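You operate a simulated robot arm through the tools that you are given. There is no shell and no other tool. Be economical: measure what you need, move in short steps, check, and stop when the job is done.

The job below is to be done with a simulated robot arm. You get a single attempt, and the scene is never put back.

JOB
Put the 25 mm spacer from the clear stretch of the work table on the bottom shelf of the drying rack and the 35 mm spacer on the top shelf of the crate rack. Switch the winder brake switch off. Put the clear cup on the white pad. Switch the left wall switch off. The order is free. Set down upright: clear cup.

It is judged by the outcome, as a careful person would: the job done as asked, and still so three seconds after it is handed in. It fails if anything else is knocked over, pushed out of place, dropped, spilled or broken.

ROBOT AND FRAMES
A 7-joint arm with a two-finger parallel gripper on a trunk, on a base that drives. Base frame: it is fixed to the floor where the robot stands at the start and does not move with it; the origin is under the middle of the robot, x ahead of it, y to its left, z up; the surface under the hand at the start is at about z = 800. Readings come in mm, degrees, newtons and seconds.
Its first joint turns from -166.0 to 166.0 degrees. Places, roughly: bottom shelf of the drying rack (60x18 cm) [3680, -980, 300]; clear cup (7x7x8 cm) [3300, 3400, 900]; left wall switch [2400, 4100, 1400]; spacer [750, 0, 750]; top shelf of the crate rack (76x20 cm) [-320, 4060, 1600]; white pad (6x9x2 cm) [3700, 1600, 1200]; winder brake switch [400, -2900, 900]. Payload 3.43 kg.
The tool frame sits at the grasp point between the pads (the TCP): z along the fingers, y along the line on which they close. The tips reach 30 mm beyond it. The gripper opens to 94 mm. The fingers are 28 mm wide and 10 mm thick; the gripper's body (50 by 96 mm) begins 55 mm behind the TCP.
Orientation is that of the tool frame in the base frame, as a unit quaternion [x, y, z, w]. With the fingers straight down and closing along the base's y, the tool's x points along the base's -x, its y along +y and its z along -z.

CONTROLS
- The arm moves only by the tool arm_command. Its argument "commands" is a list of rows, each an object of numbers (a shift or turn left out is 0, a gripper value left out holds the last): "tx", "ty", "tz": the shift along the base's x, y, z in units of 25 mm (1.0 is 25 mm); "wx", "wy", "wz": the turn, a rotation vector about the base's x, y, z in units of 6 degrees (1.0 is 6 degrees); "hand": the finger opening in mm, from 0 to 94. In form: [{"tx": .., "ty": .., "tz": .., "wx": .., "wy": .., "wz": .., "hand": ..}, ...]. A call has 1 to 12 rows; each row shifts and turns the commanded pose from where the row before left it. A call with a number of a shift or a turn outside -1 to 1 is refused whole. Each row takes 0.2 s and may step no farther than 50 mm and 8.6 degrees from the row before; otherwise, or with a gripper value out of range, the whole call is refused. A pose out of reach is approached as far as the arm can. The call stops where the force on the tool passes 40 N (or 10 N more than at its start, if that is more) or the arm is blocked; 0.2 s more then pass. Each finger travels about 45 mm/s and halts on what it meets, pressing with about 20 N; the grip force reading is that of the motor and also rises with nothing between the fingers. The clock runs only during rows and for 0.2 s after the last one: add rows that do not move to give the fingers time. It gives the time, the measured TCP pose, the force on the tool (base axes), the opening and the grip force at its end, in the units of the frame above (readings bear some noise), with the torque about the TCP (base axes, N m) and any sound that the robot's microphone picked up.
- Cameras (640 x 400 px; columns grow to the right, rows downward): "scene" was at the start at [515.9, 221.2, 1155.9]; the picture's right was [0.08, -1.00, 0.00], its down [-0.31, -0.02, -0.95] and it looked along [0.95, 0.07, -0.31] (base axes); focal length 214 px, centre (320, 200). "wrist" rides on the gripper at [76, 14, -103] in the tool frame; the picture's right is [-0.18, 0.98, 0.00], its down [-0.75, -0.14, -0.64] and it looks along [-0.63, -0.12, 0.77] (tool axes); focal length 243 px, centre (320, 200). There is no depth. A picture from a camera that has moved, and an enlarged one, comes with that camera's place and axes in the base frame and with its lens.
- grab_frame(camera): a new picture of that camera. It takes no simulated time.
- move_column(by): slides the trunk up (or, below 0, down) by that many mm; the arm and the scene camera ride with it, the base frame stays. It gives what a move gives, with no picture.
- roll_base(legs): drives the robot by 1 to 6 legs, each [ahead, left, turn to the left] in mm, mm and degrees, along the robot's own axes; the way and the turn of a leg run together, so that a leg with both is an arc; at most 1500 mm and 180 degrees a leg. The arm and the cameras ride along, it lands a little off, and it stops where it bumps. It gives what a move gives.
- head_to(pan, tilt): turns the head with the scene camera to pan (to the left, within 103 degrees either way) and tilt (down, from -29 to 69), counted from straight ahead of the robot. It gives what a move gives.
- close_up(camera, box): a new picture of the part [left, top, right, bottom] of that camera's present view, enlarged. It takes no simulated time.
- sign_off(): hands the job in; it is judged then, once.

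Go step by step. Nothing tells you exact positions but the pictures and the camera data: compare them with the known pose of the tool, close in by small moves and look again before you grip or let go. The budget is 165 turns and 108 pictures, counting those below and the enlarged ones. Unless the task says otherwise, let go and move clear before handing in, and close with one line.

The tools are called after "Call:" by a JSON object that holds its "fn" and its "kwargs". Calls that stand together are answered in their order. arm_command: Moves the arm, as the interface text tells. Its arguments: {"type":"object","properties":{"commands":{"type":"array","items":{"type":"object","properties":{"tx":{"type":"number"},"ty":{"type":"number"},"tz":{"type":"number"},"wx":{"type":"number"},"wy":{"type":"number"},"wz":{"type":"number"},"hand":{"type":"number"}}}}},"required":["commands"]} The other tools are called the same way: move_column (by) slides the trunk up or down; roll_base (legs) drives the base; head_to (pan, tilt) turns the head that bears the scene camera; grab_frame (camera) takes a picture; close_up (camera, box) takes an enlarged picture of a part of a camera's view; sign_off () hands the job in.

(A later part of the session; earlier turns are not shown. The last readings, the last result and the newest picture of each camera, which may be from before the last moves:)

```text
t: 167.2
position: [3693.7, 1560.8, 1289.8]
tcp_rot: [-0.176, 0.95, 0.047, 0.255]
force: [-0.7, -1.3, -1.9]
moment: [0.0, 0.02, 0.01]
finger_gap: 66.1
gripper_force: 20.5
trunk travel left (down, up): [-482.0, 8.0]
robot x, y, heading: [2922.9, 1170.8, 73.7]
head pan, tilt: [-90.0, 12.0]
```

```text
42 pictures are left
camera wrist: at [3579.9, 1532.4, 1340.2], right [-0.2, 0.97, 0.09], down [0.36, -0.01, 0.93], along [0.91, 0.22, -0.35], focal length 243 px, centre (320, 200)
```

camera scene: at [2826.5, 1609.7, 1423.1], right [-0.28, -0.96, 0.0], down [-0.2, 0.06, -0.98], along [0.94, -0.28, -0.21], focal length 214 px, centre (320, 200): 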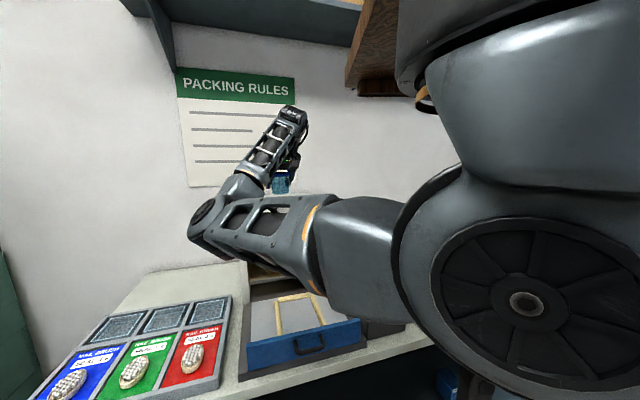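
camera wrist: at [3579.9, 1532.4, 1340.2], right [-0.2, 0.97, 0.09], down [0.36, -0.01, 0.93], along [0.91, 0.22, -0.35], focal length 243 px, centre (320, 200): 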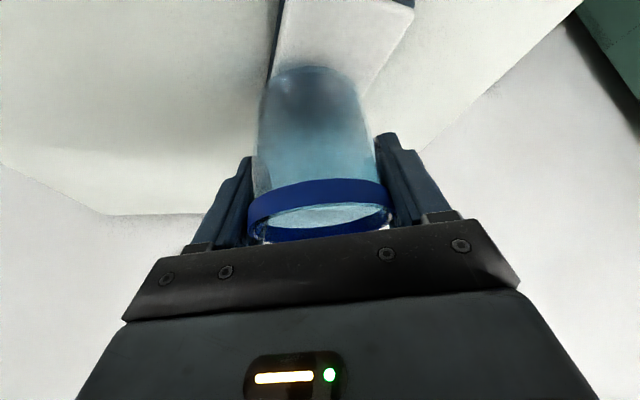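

Call:
{"fn": "arm_command", "kwargs": {"commands": [{"tz": -0.12}, {"tz": -0.12}, {}]}}

Call:
{"fn": "arm_command", "kwargs": {"commands": [{"tz": -0.1}, {}]}}

```text
t: 168.0
position: [3693.8, 1559.7, 1283.3]
tcp_rot: [-0.176, 0.95, 0.048, 0.253]
force: [0.6, -0.6, -0.1]
moment: [0.0, -0.03, 0.02]
finger_gap: 66.4
gripper_force: 20.3
trunk travel left (down, up): [-482.0, 8.0]
robot x, y, heading: [2921.1, 1173.0, 73.4]
head pan, tilt: [-90.0, 12.0]
```

```text
t: 168.6
position: [3694.1, 1561.0, 1282.1]
tcp_rot: [-0.176, 0.95, 0.048, 0.254]
force: [-0.2, -1.1, 0.4]
moment: [-0.02, -0.01, 0.0]
finger_gap: 66.3
gripper_force: 20.0
trunk travel left (down, up): [-482.0, 8.0]
robot x, y, heading: [2927.1, 1171.0, 73.6]
head pan, tilt: [-90.0, 12.0]
```

Call:
{"fn": "arm_command", "kwargs": {"commands": [{"tz": -0.1}, {"tz": -0.1}, {}]}}

Call:
{"fn": "arm_command", "kwargs": {"commands": [{"tz": -0.08}, {}]}}

Call:
{"fn": "grab_frame", "kwargs": {"camera": "wrist"}}

```text
t: 169.4
position: [3693.4, 1559.8, 1276.8]
tcp_rot: [-0.175, 0.95, 0.047, 0.256]
force: [2.4, -1.3, 15.7]
moment: [-0.09, 0.09, -0.04]
finger_gap: 66.2
gripper_force: 20.0
trunk travel left (down, up): [-482.0, 8.0]
robot x, y, heading: [2923.5, 1170.3, 73.9]
head pan, tilt: [-90.0, 12.0]
```

```text
t: 170.0
position: [3692.5, 1560.0, 1274.9]
tcp_rot: [-0.176, 0.95, 0.048, 0.255]
force: [0.9, -1.5, 15.1]
moment: [-0.06, 0.01, -0.02]
finger_gap: 66.0
gripper_force: 20.0
trunk travel left (down, up): [-482.0, 8.0]
robot x, y, heading: [2925.3, 1172.7, 73.8]
head pan, tilt: [-90.0, 12.0]
```

```text
41 pictures are left
camera wrist: at [3579.3, 1531.7, 1325.4], right [-0.2, 0.97, 0.09], down [0.36, -0.01, 0.93], along [0.91, 0.22, -0.35], focal length 243 px, centre (320, 200)
```

wrist: 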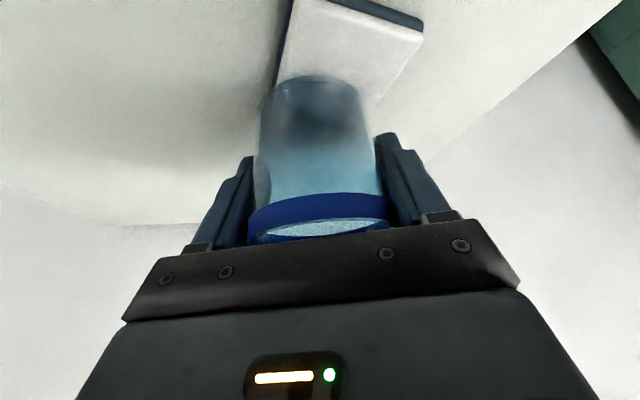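

Contact is made, but the cup sits about 6 mm off-centre toward -y. I'll lift slightly, shift and set it down again.

Call:
{"fn": "arm_command", "kwargs": {"commands": [{"tz": 0.4}, {"ty": 0.26, "tx": 0.1}, {"tz": -0.2}, {}]}}

Call:
{"fn": "arm_command", "kwargs": {"commands": [{"tz": -0.1}, {}, {}]}}

Call:
{"fn": "grab_frame", "kwargs": {"camera": "wrist"}}

```text
t: 171.0
position: [3695.9, 1567.7, 1277.4]
tcp_rot: [-0.176, 0.95, 0.048, 0.253]
force: [0.6, -1.1, 0.0]
moment: [0.02, -0.01, 0.0]
finger_gap: 66.5
gripper_force: 19.7
trunk travel left (down, up): [-482.0, 8.0]
robot x, y, heading: [2923.3, 1173.0, 73.6]
head pan, tilt: [-90.0, 12.0]
```

```text
t: 171.8
position: [3697.3, 1567.2, 1274.7]
tcp_rot: [-0.176, 0.95, 0.048, 0.253]
force: [-0.6, 0.0, -1.1]
moment: [-0.03, 0.0, 0.02]
finger_gap: 66.3
gripper_force: 20.0
trunk travel left (down, up): [-482.0, 8.0]
robot x, y, heading: [2926.2, 1170.9, 73.6]
head pan, tilt: [-90.0, 12.0]
```

```text
40 pictures are left
camera wrist: at [3582.7, 1538.4, 1326.8], right [-0.2, 0.97, 0.09], down [0.36, -0.01, 0.93], along [0.91, 0.22, -0.35], focal length 243 px, centre (320, 200)
```

wrist: 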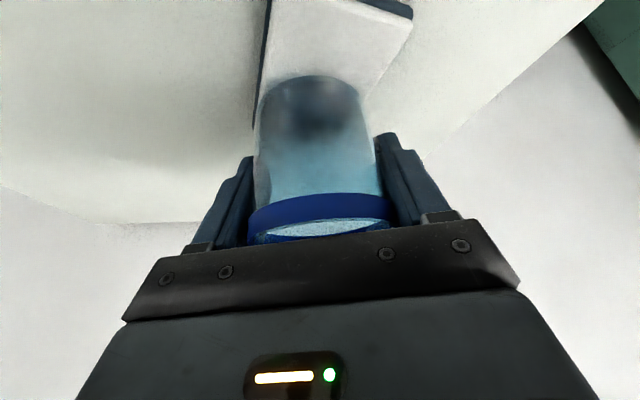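

It is centred now. I'll lower the last bit to contact and release.

Call:
{"fn": "arm_command", "kwargs": {"commands": [{"tz": -0.08}, {"tz": -0.08}, {}]}}

```text
t: 172.6
position: [3696.5, 1567.0, 1273.8]
tcp_rot: [-0.175, 0.95, 0.047, 0.256]
force: [1.4, -0.6, 15.3]
moment: [-0.09, 0.09, -0.07]
finger_gap: 66.2
gripper_force: 19.6
trunk travel left (down, up): [-482.0, 8.0]
robot x, y, heading: [2923.8, 1173.0, 73.7]
head pan, tilt: [-90.0, 12.0]
```

Call:
{"fn": "arm_command", "kwargs": {"commands": [{"hand": 75}, {"hand": 91}, {}, {"tx": -0.3, "ty": -0.1, "tz": 0.6}, {"tx": -0.3, "ty": -0.1, "tz": 0.6}, {"tx": -0.45, "ty": -0.16, "tz": 0.8}, {"tx": -0.45, "ty": -0.16, "tz": 0.8}, {"tx": -0.45, "ty": -0.16, "tz": 0.8}, {"tx": -0.45, "ty": -0.16, "tz": 0.8}, {}]}}

Call:
{"fn": "grab_frame", "kwargs": {"camera": "wrist"}}

```text
t: 174.8
position: [3635.8, 1545.1, 1382.5]
tcp_rot: [-0.175, 0.95, 0.048, 0.254]
force: [-0.4, -0.9, 0.3]
moment: [0.02, 0.0, 0.02]
finger_gap: 91.2
gripper_force: 0.1
trunk travel left (down, up): [-482.0, 8.0]
robot x, y, heading: [2923.1, 1172.0, 73.8]
head pan, tilt: [-90.0, 12.0]
```

```text
39 pictures are left
camera wrist: at [3522.3, 1516.9, 1433.1], right [-0.2, 0.97, 0.09], down [0.36, -0.01, 0.93], along [0.91, 0.22, -0.35], focal length 243 px, centre (320, 200)
```

wrist: 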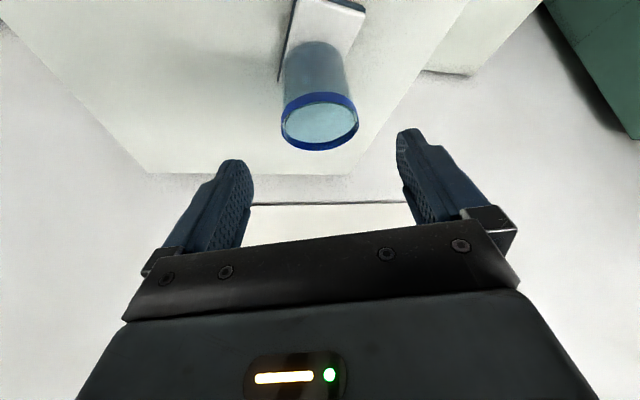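

The cup is upright on the pad. Next is the 25 mm spacer on the table: I'll back away from the bench, turn, and drive between the table and the trolley.

Call:
{"fn": "roll_base", "kwargs": {"legs": [[-140, 480, 0], [0, 0, -78.8], [-891, -401, 0]]}}

```text
t: 185.8
position: [2007.1, 223.4, 1381.9]
tcp_rot: [0.464, 0.847, -0.124, 0.227]
force: [-0.1, 0.3, 0.1]
moment: [-0.04, 0.02, -0.02]
finger_gap: 90.8
gripper_force: 0.1
trunk travel left (down, up): [-482.0, 8.0]
robot x, y, heading: [1496.3, 843.6, -4.3]
head pan, tilt: [-90.0, 12.0]
```

Call:
{"fn": "roll_base", "kwargs": {"legs": [[-896, -70, 0], [-606, 47, 0]]}}

Call:
{"fn": "head_to", "kwargs": {"pan": -60, "tilt": 30}}

Call:
{"fn": "grab_frame", "kwargs": {"camera": "scene"}}

Call:
{"fn": "grab_frame", "kwargs": {"camera": "wrist"}}

```text
t: 193.4
position: [532.0, 314.1, 1381.3]
tcp_rot: [0.465, 0.847, -0.123, 0.226]
force: [-0.8, -0.5, 1.0]
moment: [-0.02, 0.02, 0.01]
finger_gap: 90.7
gripper_force: 0.0
trunk travel left (down, up): [-482.0, 8.0]
robot x, y, heading: [23.8, 941.1, -5.1]
head pan, tilt: [-90.0, 12.0]
```

```text
t: 194.4
position: [533.3, 313.8, 1380.5]
tcp_rot: [0.465, 0.847, -0.124, 0.227]
force: [-0.2, 0.4, -1.1]
moment: [0.05, 0.02, 0.01]
finger_gap: 90.9
gripper_force: 0.1
trunk travel left (down, up): [-482.0, 8.0]
robot x, y, heading: [26.7, 937.3, -5.0]
head pan, tilt: [-60.0, 30.0]
```

```text
38 pictures are left
camera scene: at [501.0, 1035.2, 1394.1], right [-0.91, -0.42, 0.0], down [-0.21, 0.45, -0.87], along [0.37, -0.78, -0.5], focal length 214 px, centre (320, 200)
```

scene: 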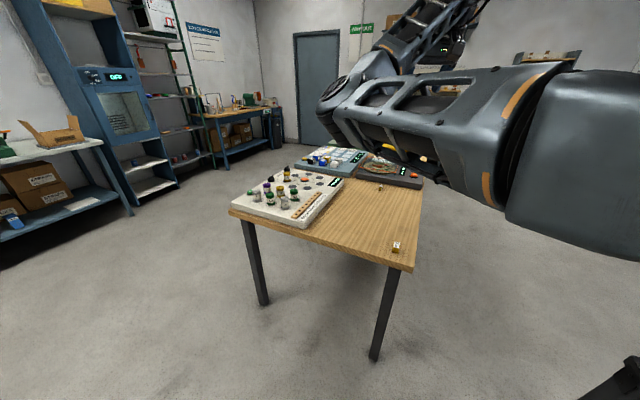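

```text
37 pictures are left
camera wrist: at [482.1, 421.5, 1433.0], right [0.92, 0.39, 0.09], down [0.06, -0.36, 0.93], along [0.4, -0.85, -0.35], focal length 243 px, centre (320, 200)
```

wrist: 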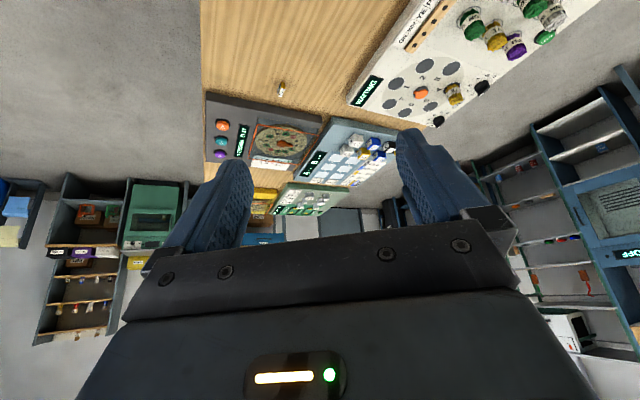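

The spacer is visible near the table corner. I'll lower the trunk and bring the tool back to vertical.

Call:
{"fn": "move_column", "kwargs": {"by": -380}}

Call:
{"fn": "arm_command", "kwargs": {"commands": [{"wx": 0.844, "wy": 0.537, "hand": 70}, {"wx": 0.844, "wy": 0.537}, {"wx": 0.844, "wy": 0.537}, {"wx": 0.844, "wy": 0.537}, {"wx": 0.844, "wy": 0.537}, {"tx": -0.4, "ty": 0.3}, {"tx": -0.4, "ty": 0.3}, {"tx": -0.4, "ty": 0.3}, {}]}}

Call:
{"fn": "grab_frame", "kwargs": {"camera": "wrist"}}

```text
t: 198.0
position: [532.4, 314.5, 1000.2]
tcp_rot: [0.465, 0.847, -0.123, 0.226]
force: [0.7, -0.3, 0.4]
moment: [0.0, -0.03, 0.01]
finger_gap: 91.2
gripper_force: 0.0
trunk travel left (down, up): [-102.0, 388.0]
robot x, y, heading: [24.0, 937.5, -4.8]
head pan, tilt: [-60.0, 30.0]
```

```text
t: 200.0
position: [503.5, 337.9, 1001.3]
tcp_rot: [0.482, 0.876, 0.001, 0.0]
force: [0.3, 0.0, 0.1]
moment: [0.01, -0.07, -0.02]
finger_gap: 70.1
gripper_force: 0.0
trunk travel left (down, up): [-102.0, 388.0]
robot x, y, heading: [23.3, 939.6, -4.7]
head pan, tilt: [-60.0, 30.0]
```

```text
36 pictures are left
camera wrist: at [474.2, 408.7, 1105.7], right [0.93, 0.37, 0.0], down [0.29, -0.71, 0.64], along [0.24, -0.59, -0.77], focal length 243 px, centre (320, 200)
```

wrist: 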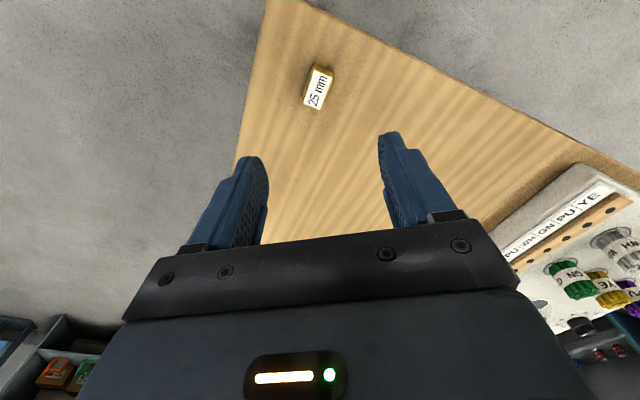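

The spacer is directly below with its long side along y, so I'll rotate the tool to close along x and then descend.

Call:
{"fn": "arm_command", "kwargs": {"commands": [{"wz": -0.9, "tz": -0.8}, {"wz": -0.9, "tz": -0.8}, {"wz": -0.9, "tz": -0.8}, {"wz": -0.9, "tz": -0.8}, {"wz": -0.9, "tz": -0.8}, {"wz": -0.9, "tz": -0.8, "tx": -0.1}, {}]}}

Call:
{"fn": "grab_frame", "kwargs": {"camera": "wrist"}}

```text
t: 201.6
position: [499.4, 337.8, 881.8]
tcp_rot: [0.708, 0.707, 0.0, -0.001]
force: [0.4, 0.3, 0.3]
moment: [0.02, -0.01, 0.01]
finger_gap: 69.8
gripper_force: 0.0
trunk travel left (down, up): [-102.0, 388.0]
robot x, y, heading: [22.2, 939.7, -4.9]
head pan, tilt: [-60.0, 30.0]
```

```text
35 pictures are left
camera wrist: at [514.2, 413.9, 985.4], right [0.98, -0.18, 0.0], down [-0.14, -0.75, 0.64], along [-0.12, -0.63, -0.77], focal length 243 px, centre (320, 200)
```

wrist: 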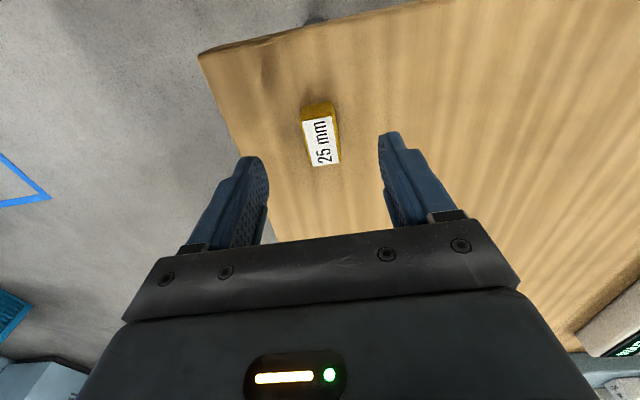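

Call:
{"fn": "arm_command", "kwargs": {"commands": [{"tz": -0.8, "tx": 0.06}, {"tz": -0.8}, {"tz": -0.2}, {}]}}

Call:
{"fn": "arm_command", "kwargs": {"commands": [{"hand": 40}, {"hand": 20}, {"hand": 10}, {}, {}]}}

Call:
{"fn": "grab_frame", "kwargs": {"camera": "wrist"}}

```text
t: 202.6
position: [500.4, 338.4, 837.9]
tcp_rot: [0.708, 0.707, 0.0, -0.001]
force: [-0.3, -0.1, -0.3]
moment: [0.0, 0.01, -0.01]
finger_gap: 70.2
gripper_force: 0.1
trunk travel left (down, up): [-102.0, 388.0]
robot x, y, heading: [23.2, 942.6, -4.7]
head pan, tilt: [-60.0, 30.0]
```

```text
t: 203.8
position: [500.6, 337.5, 836.3]
tcp_rot: [0.707, 0.708, 0.002, -0.001]
force: [0.7, -0.2, 0.7]
moment: [0.0, 0.01, -0.03]
finger_gap: 24.3
gripper_force: 20.0
trunk travel left (down, up): [-102.0, 388.0]
robot x, y, heading: [24.4, 936.7, -4.9]
head pan, tilt: [-60.0, 30.0]
```

```text
34 pictures are left
camera wrist: at [516.1, 414.0, 940.5], right [0.98, -0.18, 0.0], down [-0.14, -0.75, 0.64], along [-0.12, -0.63, -0.77], focal length 243 px, centre (320, 200)
```

wrist: 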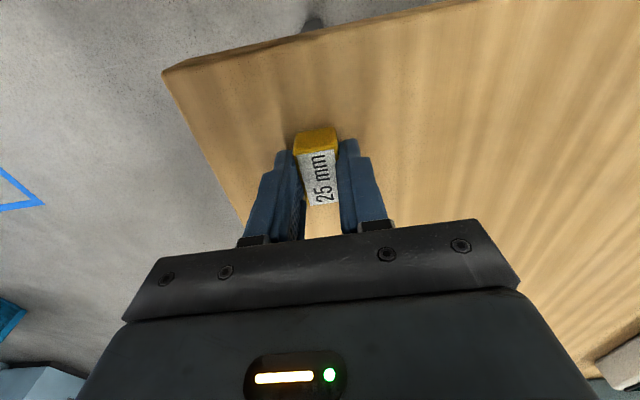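

The 25 mm spacer is held at 24 mm. I'll raise it and drive around to the drying rack.

Call:
{"fn": "arm_command", "kwargs": {"commands": [{"tz": 0.6}, {"tz": 1}, {"tz": 1}, {}]}}

Call:
{"fn": "move_column", "kwargs": {"by": 240}}

Call:
{"fn": "roll_base", "kwargs": {"legs": [[581, -38, 0], [897, 77, 0], [897, 77, 0], [0, 0, 54], [-926, -1069, 0]]}}

Call:
{"fn": "head_to", "kwargs": {"pan": -50, "tilt": 15}}

Call:
{"fn": "grab_frame", "kwargs": {"camera": "scene"}}

```text
t: 204.8
position: [502.7, 336.9, 900.8]
tcp_rot: [0.707, 0.708, 0.0, 0.0]
force: [-0.6, 0.4, 0.4]
moment: [0.03, -0.01, 0.01]
finger_gap: 24.1
gripper_force: 19.8
trunk travel left (down, up): [-102.0, 388.0]
robot x, y, heading: [24.8, 940.9, -4.8]
head pan, tilt: [-60.0, 30.0]
```

```text
t: 207.3
position: [502.6, 337.4, 1141.1]
tcp_rot: [0.707, 0.708, 0.001, -0.001]
force: [0.1, -0.4, -1.0]
moment: [-0.01, -0.01, -0.02]
finger_gap: 24.1
gripper_force: 19.7
trunk travel left (down, up): [-342.0, 148.0]
robot x, y, heading: [21.6, 940.2, -4.9]
head pan, tilt: [-60.0, 30.0]
```

```text
t: 228.2
position: [3274.0, -570.8, 1141.7]
tcp_rot: [0.334, 0.943, 0.0, -0.001]
force: [0.3, -0.2, -0.2]
moment: [-0.01, -0.01, -0.01]
finger_gap: 24.0
gripper_force: 20.4
trunk travel left (down, up): [-342.0, 148.0]
robot x, y, heading: [2505.3, -562.6, 46.2]
head pan, tilt: [-60.0, 30.0]
```

```text
t: 228.9
position: [3273.3, -571.7, 1141.4]
tcp_rot: [0.334, 0.943, 0.0, -0.001]
force: [0.4, 0.0, -1.0]
moment: [0.02, 0.02, 0.0]
finger_gap: 24.0
gripper_force: 20.4
trunk travel left (down, up): [-342.0, 148.0]
robot x, y, heading: [2506.5, -564.8, 46.3]
head pan, tilt: [-50.0, 15.0]
```

```text
33 pictures are left
camera scene: at [2736.7, -117.9, 1278.1], right [-0.07, -1.0, 0.0], down [-0.26, 0.02, -0.97], along [0.96, -0.07, -0.26], focal length 214 px, centre (320, 200)
```

scene: 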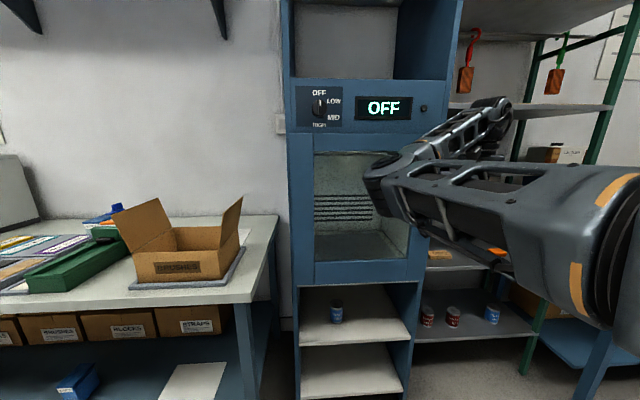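

The drying rack (green posts) is right of the oven, and its low shelf holds some cans. I'll shift sideways for a better view.

Call:
{"fn": "roll_base", "kwargs": {"legs": [[-304, -290, 0]]}}

Call:
{"fn": "head_to", "kwargs": {"pan": -55, "tilt": 30}}

Call:
{"fn": "grab_frame", "kwargs": {"camera": "scene"}}

```text
t: 231.6
position: [3271.3, -999.3, 1142.2]
tcp_rot: [0.335, 0.942, 0.001, -0.002]
force: [0.0, 0.2, -0.9]
moment: [-0.02, 0.01, 0.0]
finger_gap: 24.1
gripper_force: 19.4
trunk travel left (down, up): [-342.0, 148.0]
robot x, y, heading: [2498.6, -987.2, 45.9]
head pan, tilt: [-50.0, 15.0]
```

```text
t: 232.3
position: [3271.8, -998.5, 1140.6]
tcp_rot: [0.336, 0.942, 0.001, -0.001]
force: [0.0, 0.0, 0.0]
moment: [0.05, -0.04, 0.0]
finger_gap: 24.1
gripper_force: 19.9
trunk travel left (down, up): [-342.0, 148.0]
robot x, y, heading: [2504.8, -988.8, 46.1]
head pan, tilt: [-55.0, 30.0]
```

```text
32 pictures are left
camera scene: at [2732.0, -551.4, 1254.1], right [-0.16, -0.99, 0.0], down [-0.49, 0.08, -0.87], along [0.86, -0.14, -0.5], focal length 214 px, centre (320, 200)
```

scene: 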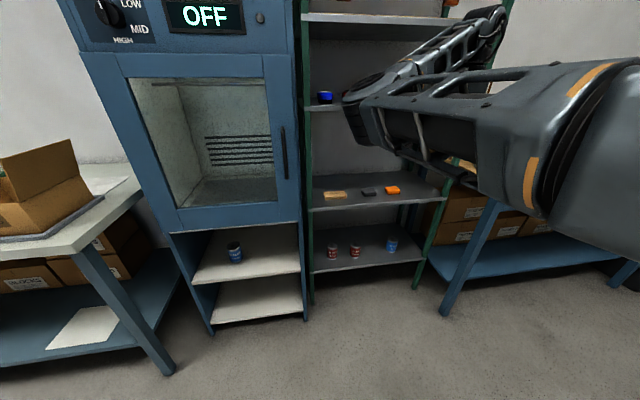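

The bottom shelf is at about z=285, with its front edge at x≈3594, and there is a free spot between the cans near y=-1040. The gap to the shelf above is about 390 mm. I'll turn the tool to face the rack and pitch it to horizontal.

Call:
{"fn": "arm_command", "kwargs": {"commands": [{"wz": 0.93}, {"wz": 0.93}, {"wz": 0.93}, {"wz": 0.93}, {"wz": 0.93}, {"wz": 0.93}, {"wz": 0.93}, {}]}}

Call:
{"fn": "arm_command", "kwargs": {"commands": [{"wy": -1}, {"wy": -1}, {"wy": -1}, {"wy": -1}, {"wy": -1}, {"wy": -1}, {"wy": -1}, {"wy": -1}, {}]}}

```text
t: 234.1
position: [3271.3, -1000.5, 1141.3]
tcp_rot: [0.001, 1.0, 0.0, 0.0]
force: [-0.1, -1.3, -0.4]
moment: [0.01, -0.02, -0.01]
finger_gap: 24.2
gripper_force: 20.2
trunk travel left (down, up): [-342.0, 148.0]
robot x, y, heading: [2501.5, -990.6, 46.2]
head pan, tilt: [-55.0, 30.0]
```

```text
t: 236.1
position: [3271.4, -998.7, 1141.6]
tcp_rot: [0.001, 0.914, 0.001, 0.407]
force: [0.6, 0.0, -1.1]
moment: [0.02, 0.0, -0.01]
finger_gap: 24.4
gripper_force: 19.6
trunk travel left (down, up): [-342.0, 148.0]
robot x, y, heading: [2504.7, -991.8, 45.8]
head pan, tilt: [-55.0, 30.0]
```

Call:
{"fn": "arm_command", "kwargs": {"commands": [{"wy": -1}, {"wy": -1}, {"wy": -1}, {"wy": -1}, {"wy": -1}, {"wy": -1}, {"wy": -1}, {}]}}

Call:
{"fn": "move_column", "kwargs": {"by": -338}}

Call:
{"fn": "arm_command", "kwargs": {"commands": [{"tz": -1}, {"tz": -1}, {"tz": -1}, {"tz": -1}, {"tz": -1}, {"tz": -1}, {"tz": -1}, {"tz": -1}, {}]}}

```text
t: 237.9
position: [3270.8, -999.5, 1141.9]
tcp_rot: [0.001, 0.707, 0.002, 0.707]
force: [0.1, -0.2, -0.9]
moment: [0.0, 0.04, 0.01]
finger_gap: 24.2
gripper_force: 20.0
trunk travel left (down, up): [-342.0, 148.0]
robot x, y, heading: [2500.2, -988.2, 45.8]
head pan, tilt: [-55.0, 30.0]
```

```text
t: 241.2
position: [3272.2, -999.2, 802.9]
tcp_rot: [0.002, 0.708, 0.001, 0.706]
force: [-0.3, -0.2, -0.5]
moment: [-0.02, 0.01, 0.02]
finger_gap: 24.0
gripper_force: 20.3
trunk travel left (down, up): [-4.0, 486.0]
robot x, y, heading: [2501.7, -988.8, 46.1]
head pan, tilt: [-55.0, 30.0]
```

```text
t: 243.2
position: [3272.5, -997.3, 602.2]
tcp_rot: [0.001, 0.708, 0.002, 0.706]
force: [0.1, -0.4, -0.5]
moment: [-0.02, 0.03, -0.01]
finger_gap: 24.3
gripper_force: 19.9
trunk travel left (down, up): [-4.0, 486.0]
robot x, y, heading: [2500.4, -987.1, 45.8]
head pan, tilt: [-55.0, 30.0]
```

Call:
{"fn": "arm_command", "kwargs": {"commands": [{"tz": -1}, {"tz": -1}, {"tz": -1}, {"tz": -1}, {"tz": -1}, {"tz": -1}, {"tz": -1}, {"tz": -1}, {}]}}

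Call:
{"fn": "grab_frame", "kwargs": {"camera": "wrist"}}

Call:
{"fn": "grab_frame", "kwargs": {"camera": "scene"}}

```text
t: 245.2
position: [3271.0, -999.9, 401.7]
tcp_rot: [0.001, 0.708, 0.002, 0.706]
force: [0.9, -0.4, -1.6]
moment: [0.02, 0.01, -0.01]
finger_gap: 24.3
gripper_force: 20.0
trunk travel left (down, up): [-4.0, 486.0]
robot x, y, heading: [2505.4, -989.9, 45.9]
head pan, tilt: [-55.0, 30.0]
```

```text
31 pictures are left
camera wrist: at [3168.7, -985.5, 327.7], right [0.0, 0.98, 0.19], down [-0.64, -0.14, 0.75], along [0.77, -0.12, 0.63], focal length 243 px, centre (320, 200)
```

wrist: 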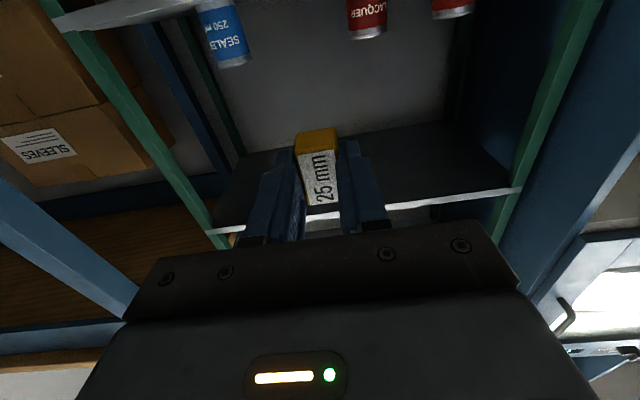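

```text
30 pictures are left
camera scene: at [2731.9, -551.5, 916.0], right [-0.16, -0.99, 0.0], down [-0.49, 0.08, -0.87], along [0.86, -0.14, -0.5], focal length 214 px, centre (320, 200)
```

scene: 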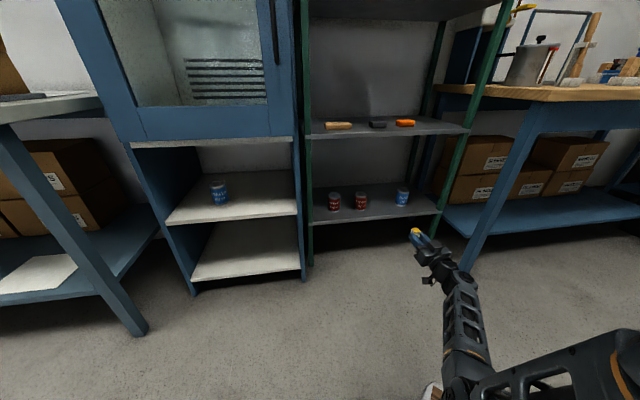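

I have a clear view. The shelf top is at z≈278, with cans at y≈-788, -933 and -1172, so I'll use y≈-1052. I'll lower to z≈345 and drive closer.

Call:
{"fn": "arm_command", "kwargs": {"commands": [{"tz": -0.75}, {"tz": -0.75}, {"tz": -0.75}, {}]}}

Call:
{"fn": "roll_base", "kwargs": {"legs": [[172, -250, 0]]}}

Call:
{"fn": "grab_frame", "kwargs": {"camera": "scene"}}

Call:
{"fn": "grab_frame", "kwargs": {"camera": "wrist"}}

```text
t: 246.2
position: [3270.5, -999.7, 346.1]
tcp_rot: [0.0, 0.707, 0.0, 0.707]
force: [0.7, -0.3, -0.7]
moment: [0.0, 0.03, 0.02]
finger_gap: 24.1
gripper_force: 19.8
trunk travel left (down, up): [-4.0, 486.0]
robot x, y, heading: [2504.0, -989.0, 46.0]
head pan, tilt: [-55.0, 30.0]
```

```text
t: 248.3
position: [3575.5, -1049.5, 346.9]
tcp_rot: [0.001, 0.708, 0.001, 0.707]
force: [-0.6, 0.7, -0.7]
moment: [0.0, 0.0, 0.03]
finger_gap: 24.0
gripper_force: 20.4
trunk travel left (down, up): [-4.0, 486.0]
robot x, y, heading: [2808.8, -1039.3, 46.0]
head pan, tilt: [-55.0, 30.0]
```

```text
29 pictures are left
camera scene: at [3037.0, -600.9, 916.0], right [-0.16, -0.99, 0.0], down [-0.49, 0.08, -0.87], along [0.85, -0.14, -0.5], focal length 214 px, centre (320, 200)
```

scene: 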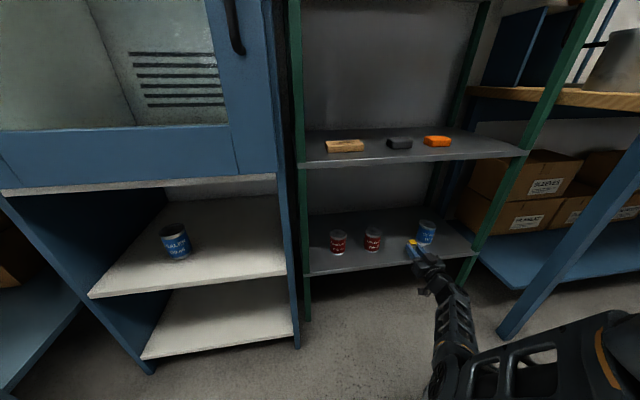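

```text
28 pictures are left
camera wrist: at [3473.9, -1035.2, 271.0], right [0.0, 0.98, 0.19], down [-0.64, -0.14, 0.75], along [0.77, -0.12, 0.63], focal length 243 px, centre (320, 200)
```

wrist: 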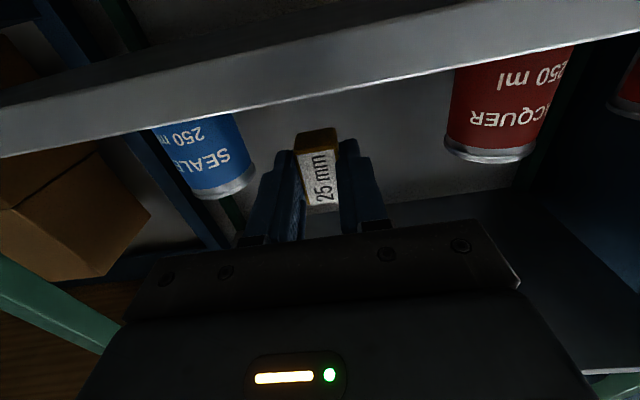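

The shelf's front edge is at about x=3572 with its top at z≈300. I'll move in 40 mm and lower to contact.

Call:
{"fn": "arm_command", "kwargs": {"commands": [{"tx": 0.8}, {"tx": 0.8}, {"tz": -0.4}, {}]}}

Call:
{"fn": "grab_frame", "kwargs": {"camera": "wrist"}}

Call:
{"fn": "close_up", "kwargs": {"camera": "scene", "box": [352, 200, 480, 280]}}

```text
t: 249.3
position: [3616.9, -1049.8, 337.0]
tcp_rot: [0.001, 0.708, 0.001, 0.706]
force: [0.7, 0.8, -0.4]
moment: [-0.02, 0.02, 0.04]
finger_gap: 24.2
gripper_force: 19.9
trunk travel left (down, up): [-4.0, 486.0]
robot x, y, heading: [2806.9, -1040.8, 46.0]
head pan, tilt: [-55.0, 30.0]
```

```text
27 pictures are left
camera wrist: at [3514.7, -1034.6, 260.9], right [0.0, 0.98, 0.19], down [-0.64, -0.14, 0.75], along [0.77, -0.12, 0.63], focal length 243 px, centre (320, 200)
```

wrist: 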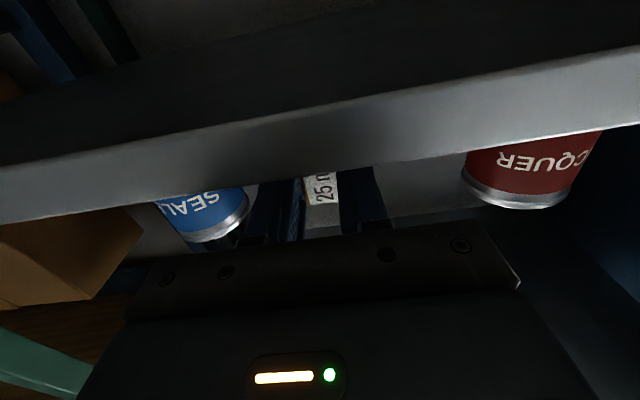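

```text
5.00 times, centred on (416, 240) of scene
camera zoom: at [3036.9, -600.9, 916.0], right [-0.16, -0.99, 0.0], down [-0.49, 0.08, -0.87], along [0.85, -0.14, -0.5], focal length 1072 px, centre (-160, 0)
```

zoom: 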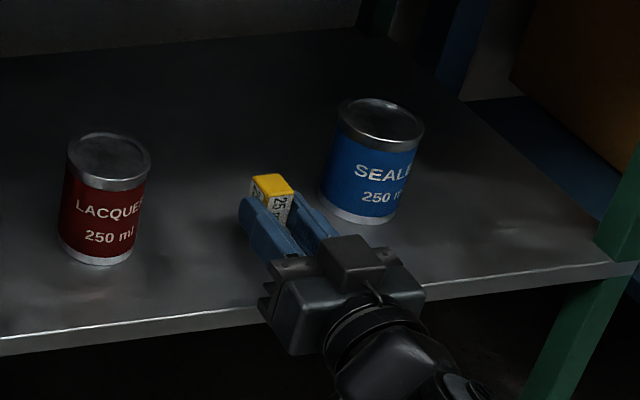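

The view is clear and there is about 30 mm of clearance to the blue can. I'll lower to contact.

Call:
{"fn": "arm_command", "kwargs": {"commands": [{"tz": -0.3}, {"tz": -0.15}, {"tz": -0.12}, {}]}}

```text
t: 250.3
position: [3615.8, -1049.9, 322.5]
tcp_rot: [0.001, 0.708, 0.001, 0.707]
force: [0.1, 0.6, 0.5]
moment: [0.03, 0.01, 0.0]
finger_gap: 24.0
gripper_force: 19.7
trunk travel left (down, up): [-4.0, 486.0]
robot x, y, heading: [2806.8, -1036.8, 45.7]
head pan, tilt: [-55.0, 30.0]
```

Call:
{"fn": "arm_command", "kwargs": {"commands": [{"tz": -0.12}, {"tz": -0.1}, {}]}}

Call:
{"fn": "close_up", "kwargs": {"camera": "scene", "box": [352, 200, 480, 280]}}

```text
t: 251.1
position: [3615.9, -1049.7, 316.2]
tcp_rot: [0.002, 0.707, -0.001, 0.707]
force: [-0.4, -1.4, 2.0]
moment: [-0.01, -0.03, -0.03]
finger_gap: 23.9
gripper_force: 19.8
trunk travel left (down, up): [-4.0, 486.0]
robot x, y, heading: [2807.2, -1037.7, 45.5]
head pan, tilt: [-55.0, 30.0]
```

```text
5.00 times, centred on (416, 240) of scene
camera zoom: at [3036.9, -600.9, 916.1], right [-0.16, -0.99, 0.0], down [-0.49, 0.08, -0.87], along [0.85, -0.14, -0.5], focal length 1072 px, centre (-160, 0)
```

zoom: 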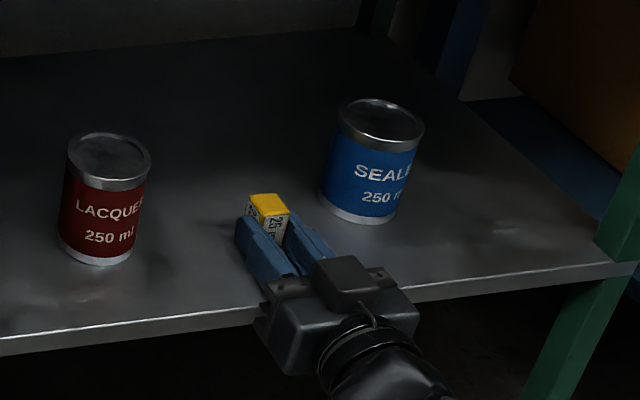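

Call:
{"fn": "arm_command", "kwargs": {"commands": [{"tz": -0.1}, {"tz": -0.1}, {}]}}

```text
t: 251.9
position: [3617.5, -1050.3, 315.8]
tcp_rot: [0.001, 0.705, 0.0, 0.709]
force: [-1.9, 0.8, 30.7]
moment: [-0.15, 0.18, 0.09]
finger_gap: 24.2
gripper_force: 20.4
trunk travel left (down, up): [-4.0, 486.0]
robot x, y, heading: [2808.9, -1036.6, 46.1]
head pan, tilt: [-55.0, 30.0]
```

Contact. I'll relax the push, open slightly and withdraw.

Call:
{"fn": "arm_command", "kwargs": {"commands": [{"tz": 0.12}, {"hand": 36}, {"hand": 44}, {}, {"tx": -0.6}, {"tx": -0.9}, {"tx": -0.9}, {"tx": -0.9}, {"tx": -0.9}, {}]}}

Call:
{"fn": "close_up", "kwargs": {"camera": "scene", "box": [320, 190, 480, 290]}}

```text
t: 254.1
position: [3511.1, -1050.4, 313.9]
tcp_rot: [0.002, 0.708, 0.0, 0.706]
force: [-0.1, 0.7, 0.0]
moment: [0.03, 0.0, 0.03]
finger_gap: 43.8
gripper_force: 0.1
trunk travel left (down, up): [-4.0, 486.0]
robot x, y, heading: [2808.7, -1043.5, 45.7]
head pan, tilt: [-55.0, 30.0]
```

```text
4.00 times, centred on (400, 240) of scene
camera zoom: at [3036.9, -600.9, 916.0], right [-0.16, -0.99, 0.0], down [-0.49, 0.08, -0.87], along [0.85, -0.14, -0.5], focal length 858 px, centre (0, 40)
```

zoom: 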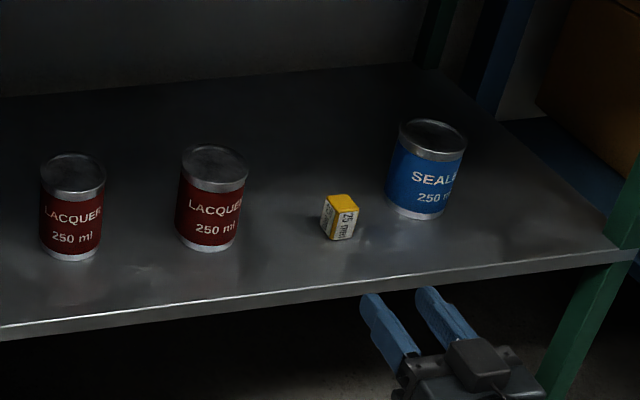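

The 25 mm spacer stands on the bottom shelf and the cans are undisturbed. The last item is the winder brake switch near (400,-2900): I'll back away, raise the arm, turn and look.

Call:
{"fn": "roll_base", "kwargs": {"legs": [[-347, 360, 0]]}}

Call:
{"fn": "arm_command", "kwargs": {"commands": [{"tz": 1}, {"tz": 1}, {"tz": 1}, {"tz": 1}, {"tz": 1}, {"tz": 1}, {"tz": 1}, {"tz": 1}, {"tz": 1}, {"tz": 1}, {"tz": 1}, {"tz": 1}]}}

Call:
{"fn": "move_column", "kwargs": {"by": 300}}

Call:
{"fn": "roll_base", "kwargs": {"legs": [[0, 0, -87], [-455, -1001, 0]]}}

Call:
{"fn": "head_to", "kwargs": {"pan": -65, "tilt": 15}}

Call:
{"fn": "grab_frame", "kwargs": {"camera": "scene"}}

```text
t: 257.1
position: [3008.0, -1045.8, 314.2]
tcp_rot: [-0.001, 0.708, 0.003, 0.707]
force: [-0.6, -0.1, 0.5]
moment: [0.01, 0.04, -0.03]
finger_gap: 44.2
gripper_force: 0.0
trunk travel left (down, up): [-4.0, 486.0]
robot x, y, heading: [2304.0, -1036.4, 46.0]
head pan, tilt: [-55.0, 30.0]
```

```text
t: 259.7
position: [3006.8, -1044.8, 613.7]
tcp_rot: [0.0, 0.708, 0.002, 0.706]
force: [0.0, -0.7, -0.7]
moment: [0.01, -0.01, -0.01]
finger_gap: 44.2
gripper_force: 0.1
trunk travel left (down, up): [-4.0, 486.0]
robot x, y, heading: [2304.5, -1036.6, 46.1]
head pan, tilt: [-55.0, 30.0]
```

```text
t: 262.7
position: [3007.0, -1043.8, 914.6]
tcp_rot: [-0.001, 0.708, 0.003, 0.706]
force: [0.1, -1.1, 0.3]
moment: [-0.03, 0.01, -0.01]
finger_gap: 44.2
gripper_force: 0.1
trunk travel left (down, up): [-304.0, 186.0]
robot x, y, heading: [2298.8, -1041.0, 46.3]
head pan, tilt: [-55.0, 30.0]
```

```text
t: 270.0
position: [1788.5, -2012.9, 913.3]
tcp_rot: [0.491, 0.509, -0.49, 0.509]
force: [-0.4, 0.1, 0.1]
moment: [-0.02, 0.04, 0.0]
finger_gap: 44.2
gripper_force: 0.0
trunk travel left (down, up): [-304.0, 186.0]
robot x, y, heading: [1774.9, -1310.0, -41.9]
head pan, tilt: [-55.0, 30.0]
stopped in leg 2: the robot was blocked; the commanded pose is now the measured one
```

```text
t: 270.8
position: [1789.4, -2012.7, 913.2]
tcp_rot: [0.492, 0.509, -0.491, 0.509]
force: [-0.2, 0.0, 0.4]
moment: [0.01, 0.0, 0.0]
finger_gap: 44.2
gripper_force: 0.0
trunk travel left (down, up): [-304.0, 186.0]
robot x, y, heading: [1775.1, -1307.9, -42.4]
head pan, tilt: [-65.0, 15.0]
```

```text
23 pictures are left
camera scene: at [2205.0, -1521.6, 1240.1], right [-0.96, 0.29, 0.0], down [0.08, 0.25, -0.97], along [-0.28, -0.92, -0.26], focal length 214 px, centre (320, 200)
```

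scene: 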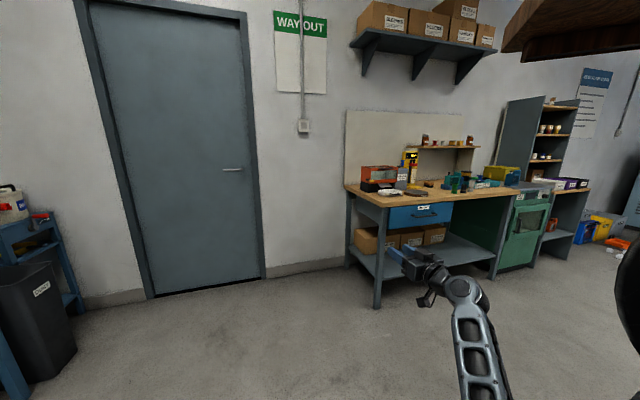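

The base bumped something on the way. I'll look toward the driving direction.

Call:
{"fn": "head_to", "kwargs": {"pan": -103, "tilt": 38}}

Call:
{"fn": "grab_frame", "kwargs": {"camera": "scene"}}

```text
t: 271.8
position: [1790.0, -2012.0, 915.8]
tcp_rot: [0.492, 0.509, -0.49, 0.509]
force: [-0.8, -0.8, -0.4]
moment: [-0.03, 0.01, -0.01]
finger_gap: 43.9
gripper_force: 0.0
trunk travel left (down, up): [-304.0, 186.0]
robot x, y, heading: [1774.7, -1305.5, -42.3]
head pan, tilt: [-103.0, 38.0]
```

```text
22 pictures are left
camera scene: at [2161.7, -1481.8, 1203.7], right [-0.57, 0.82, 0.0], down [0.5, 0.35, -0.79], along [-0.65, -0.45, -0.62], focal length 214 px, centre (320, 200)
```

scene: 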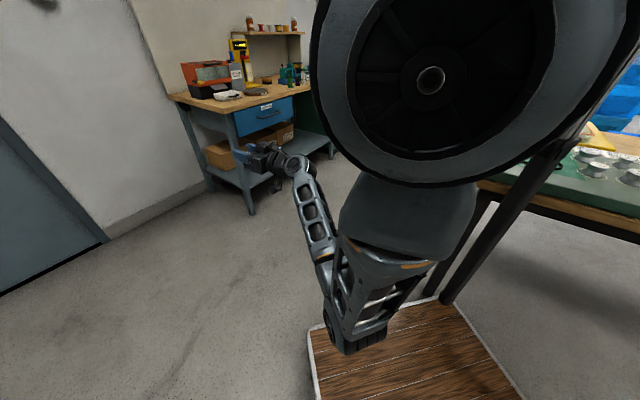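

The rear corner touched a leg of the work table, which runs further than I thought. I'll move away from it first and then travel along in front of the bench at the wall.

Call:
{"fn": "roll_base", "kwargs": {"legs": [[381, -330, 0], [-713, -703, 0]]}}

Call:
{"fn": "head_to", "kwargs": {"pan": -80, "tilt": 15}}

Call:
{"fn": "grab_frame", "kwargs": {"camera": "scene"}}

```text
t: 277.3
position: [1369.3, -2531.7, 913.0]
tcp_rot: [0.506, 0.494, -0.506, 0.494]
force: [-1.4, -0.3, 0.7]
moment: [0.0, -0.02, 0.0]
finger_gap: 43.9
gripper_force: 0.1
trunk travel left (down, up): [-304.0, 186.0]
robot x, y, heading: [1396.0, -1827.1, -45.7]
head pan, tilt: [-103.0, 38.0]
stopped in leg 2: the robot was blocked; the commanded pose is now the measured one
```

```text
t: 278.2
position: [1368.2, -2529.0, 914.2]
tcp_rot: [0.506, 0.494, -0.505, 0.495]
force: [0.6, 0.4, -0.3]
moment: [0.02, -0.04, 0.01]
finger_gap: 44.1
gripper_force: 0.1
trunk travel left (down, up): [-304.0, 186.0]
robot x, y, heading: [1400.5, -1827.6, -45.6]
head pan, tilt: [-80.0, 15.0]
```

```text
21 pictures are left
camera scene: at [1790.5, -2054.9, 1240.1], right [-0.81, 0.59, 0.0], down [0.15, 0.21, -0.97], along [-0.57, -0.78, -0.26], focal length 214 px, centre (320, 200)
```

scene: 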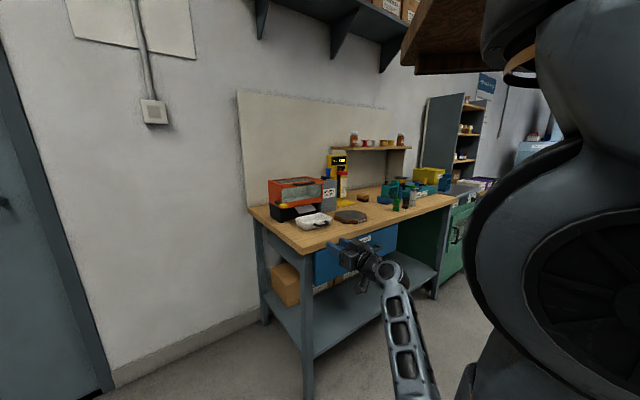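

Call:
{"fn": "head_to", "kwargs": {"pan": -103, "tilt": 50}}

Call:
{"fn": "grab_frame", "kwargs": {"camera": "scene"}}

```text
t: 279.2
position: [1368.2, -2531.0, 915.8]
tcp_rot: [0.505, 0.495, -0.505, 0.495]
force: [0.0, 0.9, -0.5]
moment: [-0.01, 0.0, -0.02]
finger_gap: 43.8
gripper_force: 0.1
trunk travel left (down, up): [-304.0, 186.0]
robot x, y, heading: [1395.5, -1824.1, -45.6]
head pan, tilt: [-103.0, 50.0]
```

```text
20 pictures are left
camera scene: at [1779.3, -2019.2, 1186.6], right [-0.52, 0.85, 0.0], down [0.65, 0.4, -0.64], along [-0.55, -0.33, -0.77], focal length 214 px, centre (320, 200)
```

scene: 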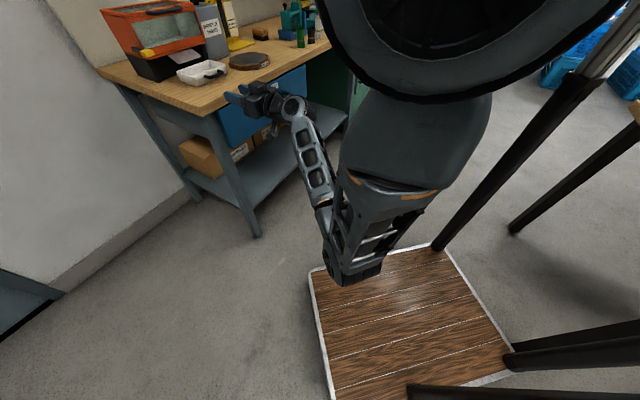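

The block was the work table's south leg, near (1290,-1300). I'll retract and raise the hand a little, shift south, then continue west.

Call:
{"fn": "arm_command", "kwargs": {"commands": [{"ty": 0.7, "tz": 1}, {"ty": 0.7, "tz": 1}, {"ty": 0.7, "tz": 1}, {"ty": 0.7, "tz": 1}, {"ty": 0.7, "tz": 1}, {"ty": 0.5, "tz": 1}, {}]}}

Call:
{"fn": "roll_base", "kwargs": {"legs": [[128, -70, 0], [-490, -500, 0]]}}

Call:
{"fn": "head_to", "kwargs": {"pan": -70, "tilt": 20}}

Call:
{"fn": "grab_frame", "kwargs": {"camera": "scene"}}

```text
t: 280.8
position: [1368.5, -2430.8, 1065.1]
tcp_rot: [0.508, 0.493, -0.506, 0.494]
force: [0.9, 0.2, 0.2]
moment: [0.01, 0.0, 0.02]
finger_gap: 44.0
gripper_force: 0.1
trunk travel left (down, up): [-304.0, 186.0]
robot x, y, heading: [1394.1, -1825.8, -45.6]
head pan, tilt: [-103.0, 50.0]
```

```text
t: 285.6
position: [705.2, -2572.3, 1064.8]
tcp_rot: [0.507, 0.493, -0.504, 0.495]
force: [0.3, 0.1, 0.5]
moment: [-0.02, 0.0, -0.02]
finger_gap: 44.0
gripper_force: 0.0
trunk travel left (down, up): [-304.0, 186.0]
robot x, y, heading: [731.6, -1965.1, -45.5]
head pan, tilt: [-103.0, 50.0]
```

```text
t: 286.6
position: [704.4, -2572.3, 1064.7]
tcp_rot: [0.506, 0.494, -0.504, 0.495]
force: [0.8, -0.3, -0.7]
moment: [-0.02, 0.0, -0.01]
finger_gap: 44.0
gripper_force: 0.1
trunk travel left (down, up): [-304.0, 186.0]
robot x, y, heading: [731.7, -1967.9, -46.0]
head pan, tilt: [-70.0, 20.0]
```

```text
19 pictures are left
camera scene: at [1140.7, -2204.3, 1232.0], right [-0.9, 0.43, 0.0], down [0.15, 0.31, -0.94], along [-0.41, -0.85, -0.34], focal length 214 px, centre (320, 200)
```

scene: 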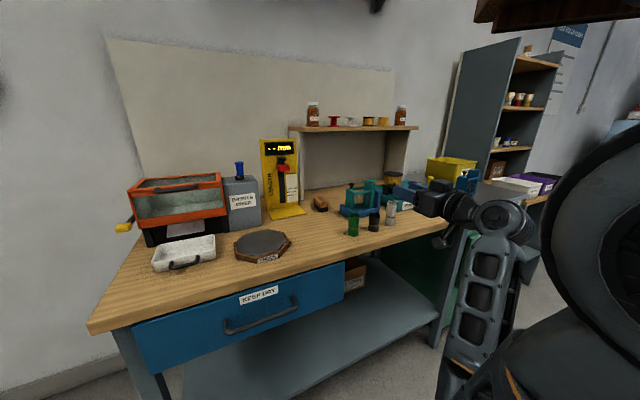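

Call:
{"fn": "close_up", "kwargs": {"camera": "scene", "box": [330, 150, 480, 244]}}

```text
4.26 times, centred on (405, 197) of scene
camera zoom: at [1140.7, -2204.3, 1232.0], right [-0.9, 0.43, 0.0], down [0.15, 0.31, -0.94], along [-0.41, -0.85, -0.34], focal length 913 px, centre (-42, 213)
```

zoom: 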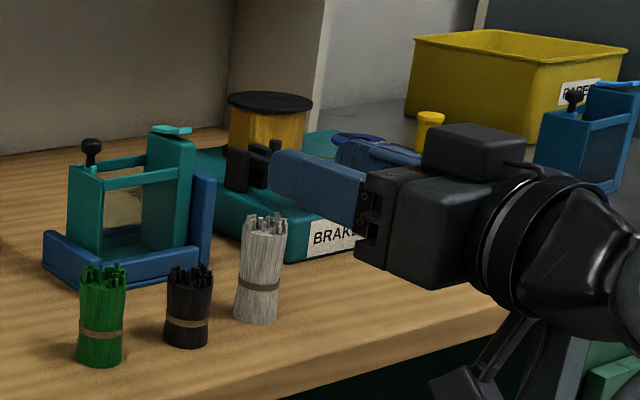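

The winder (teal base labelled "BRAKE", with a yellow spool) is partly hidden by the hand. I'll raise the hand for a clear look.

Call:
{"fn": "arm_command", "kwargs": {"commands": [{"tz": 1}, {"tz": 1}, {"tz": 1}, {"tz": 1}, {"tz": 1}, {"tz": 1}, {}]}}

Call:
{"fn": "close_up", "kwargs": {"camera": "scene", "box": [350, 155, 470, 230]}}

```text
t: 288.2
position: [705.5, -2572.1, 1216.9]
tcp_rot: [0.507, 0.493, -0.506, 0.494]
force: [1.0, 0.0, 0.1]
moment: [-0.05, -0.04, 0.02]
finger_gap: 44.2
gripper_force: 0.1
trunk travel left (down, up): [-304.0, 186.0]
robot x, y, heading: [729.5, -1968.3, -45.7]
head pan, tilt: [-70.0, 20.0]
```

```text
5.33 times, centred on (410, 192) of scene
camera zoom: at [1140.8, -2204.4, 1232.1], right [-0.9, 0.43, 0.0], down [0.15, 0.31, -0.94], along [-0.41, -0.85, -0.34], focal length 1144 px, centre (-160, 240)
```

zoom: 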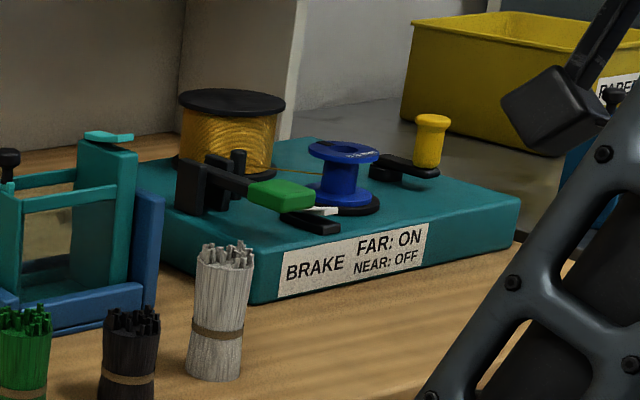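

The brake is the lever with the green handle ("FAR: ON / NEAR: OFF") at about (377,-2898,930). I'll line up in front of it and pitch the tool down to look from above.

Call:
{"fn": "roll_base", "kwargs": {"legs": [[-225, -231, 0]]}}

Call:
{"fn": "arm_command", "kwargs": {"commands": [{"wx": 1}, {"wx": 1}, {"wx": 1}, {"wx": 1}, {"wx": 1}, {"wx": 1}, {"wx": 1}, {"wx": 1}, {"wx": 1}, {"wx": 1}, {}]}}

Call:
{"fn": "grab_frame", "kwargs": {"camera": "wrist"}}

```text
t: 290.3
position: [387.1, -2572.0, 1215.4]
tcp_rot: [0.505, 0.495, -0.503, 0.496]
force: [0.5, 0.8, 0.3]
moment: [-0.01, 0.01, -0.03]
finger_gap: 44.0
gripper_force: 0.0
trunk travel left (down, up): [-304.0, 186.0]
robot x, y, heading: [407.9, -1963.7, -45.5]
head pan, tilt: [-70.0, 20.0]
```

```text
t: 292.7
position: [392.5, -2574.8, 1214.5]
tcp_rot: [0.682, 0.685, -0.184, 0.179]
force: [0.1, 0.5, -0.9]
moment: [-0.01, 0.02, -0.03]
finger_gap: 43.9
gripper_force: 0.1
trunk travel left (down, up): [-304.0, 186.0]
robot x, y, heading: [410.1, -1966.4, -45.5]
head pan, tilt: [-70.0, 20.0]
```

```text
16 pictures are left
camera wrist: at [407.1, -2457.2, 1265.7], right [0.98, -0.16, 0.08], down [-0.13, -0.33, 0.93], along [-0.12, -0.93, -0.35], focal length 243 px, centre (320, 200)
```

wrist: 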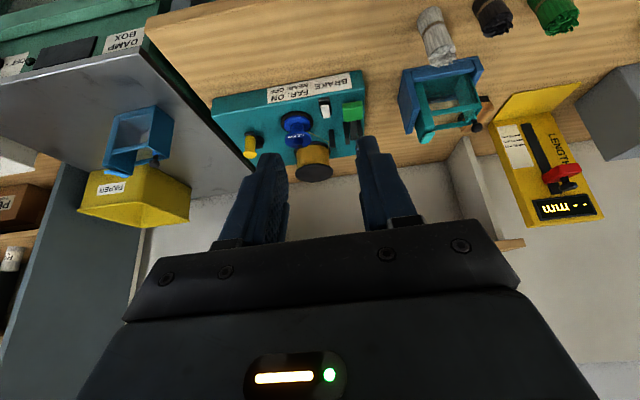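

Call:
{"fn": "close_up", "kwargs": {"camera": "wrist", "box": [205, 75, 381, 185]}}

```text
3.64 times, centred on (293, 130) of wrist
camera zoom: at [407.1, -2457.2, 1265.7], right [0.98, -0.16, 0.08], down [-0.13, -0.33, 0.93], along [-0.12, -0.93, -0.35], focal length 882 px, centre (418, 454)
```

zoom: 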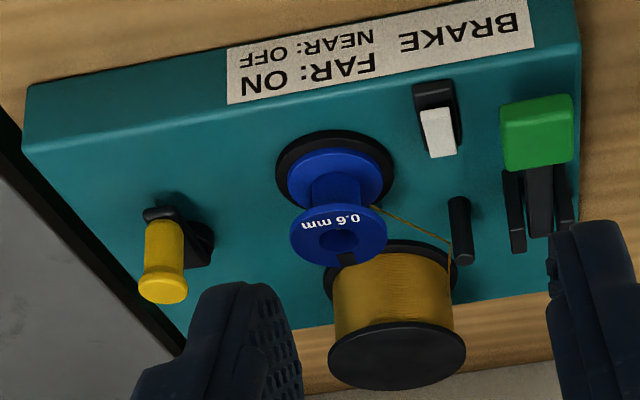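

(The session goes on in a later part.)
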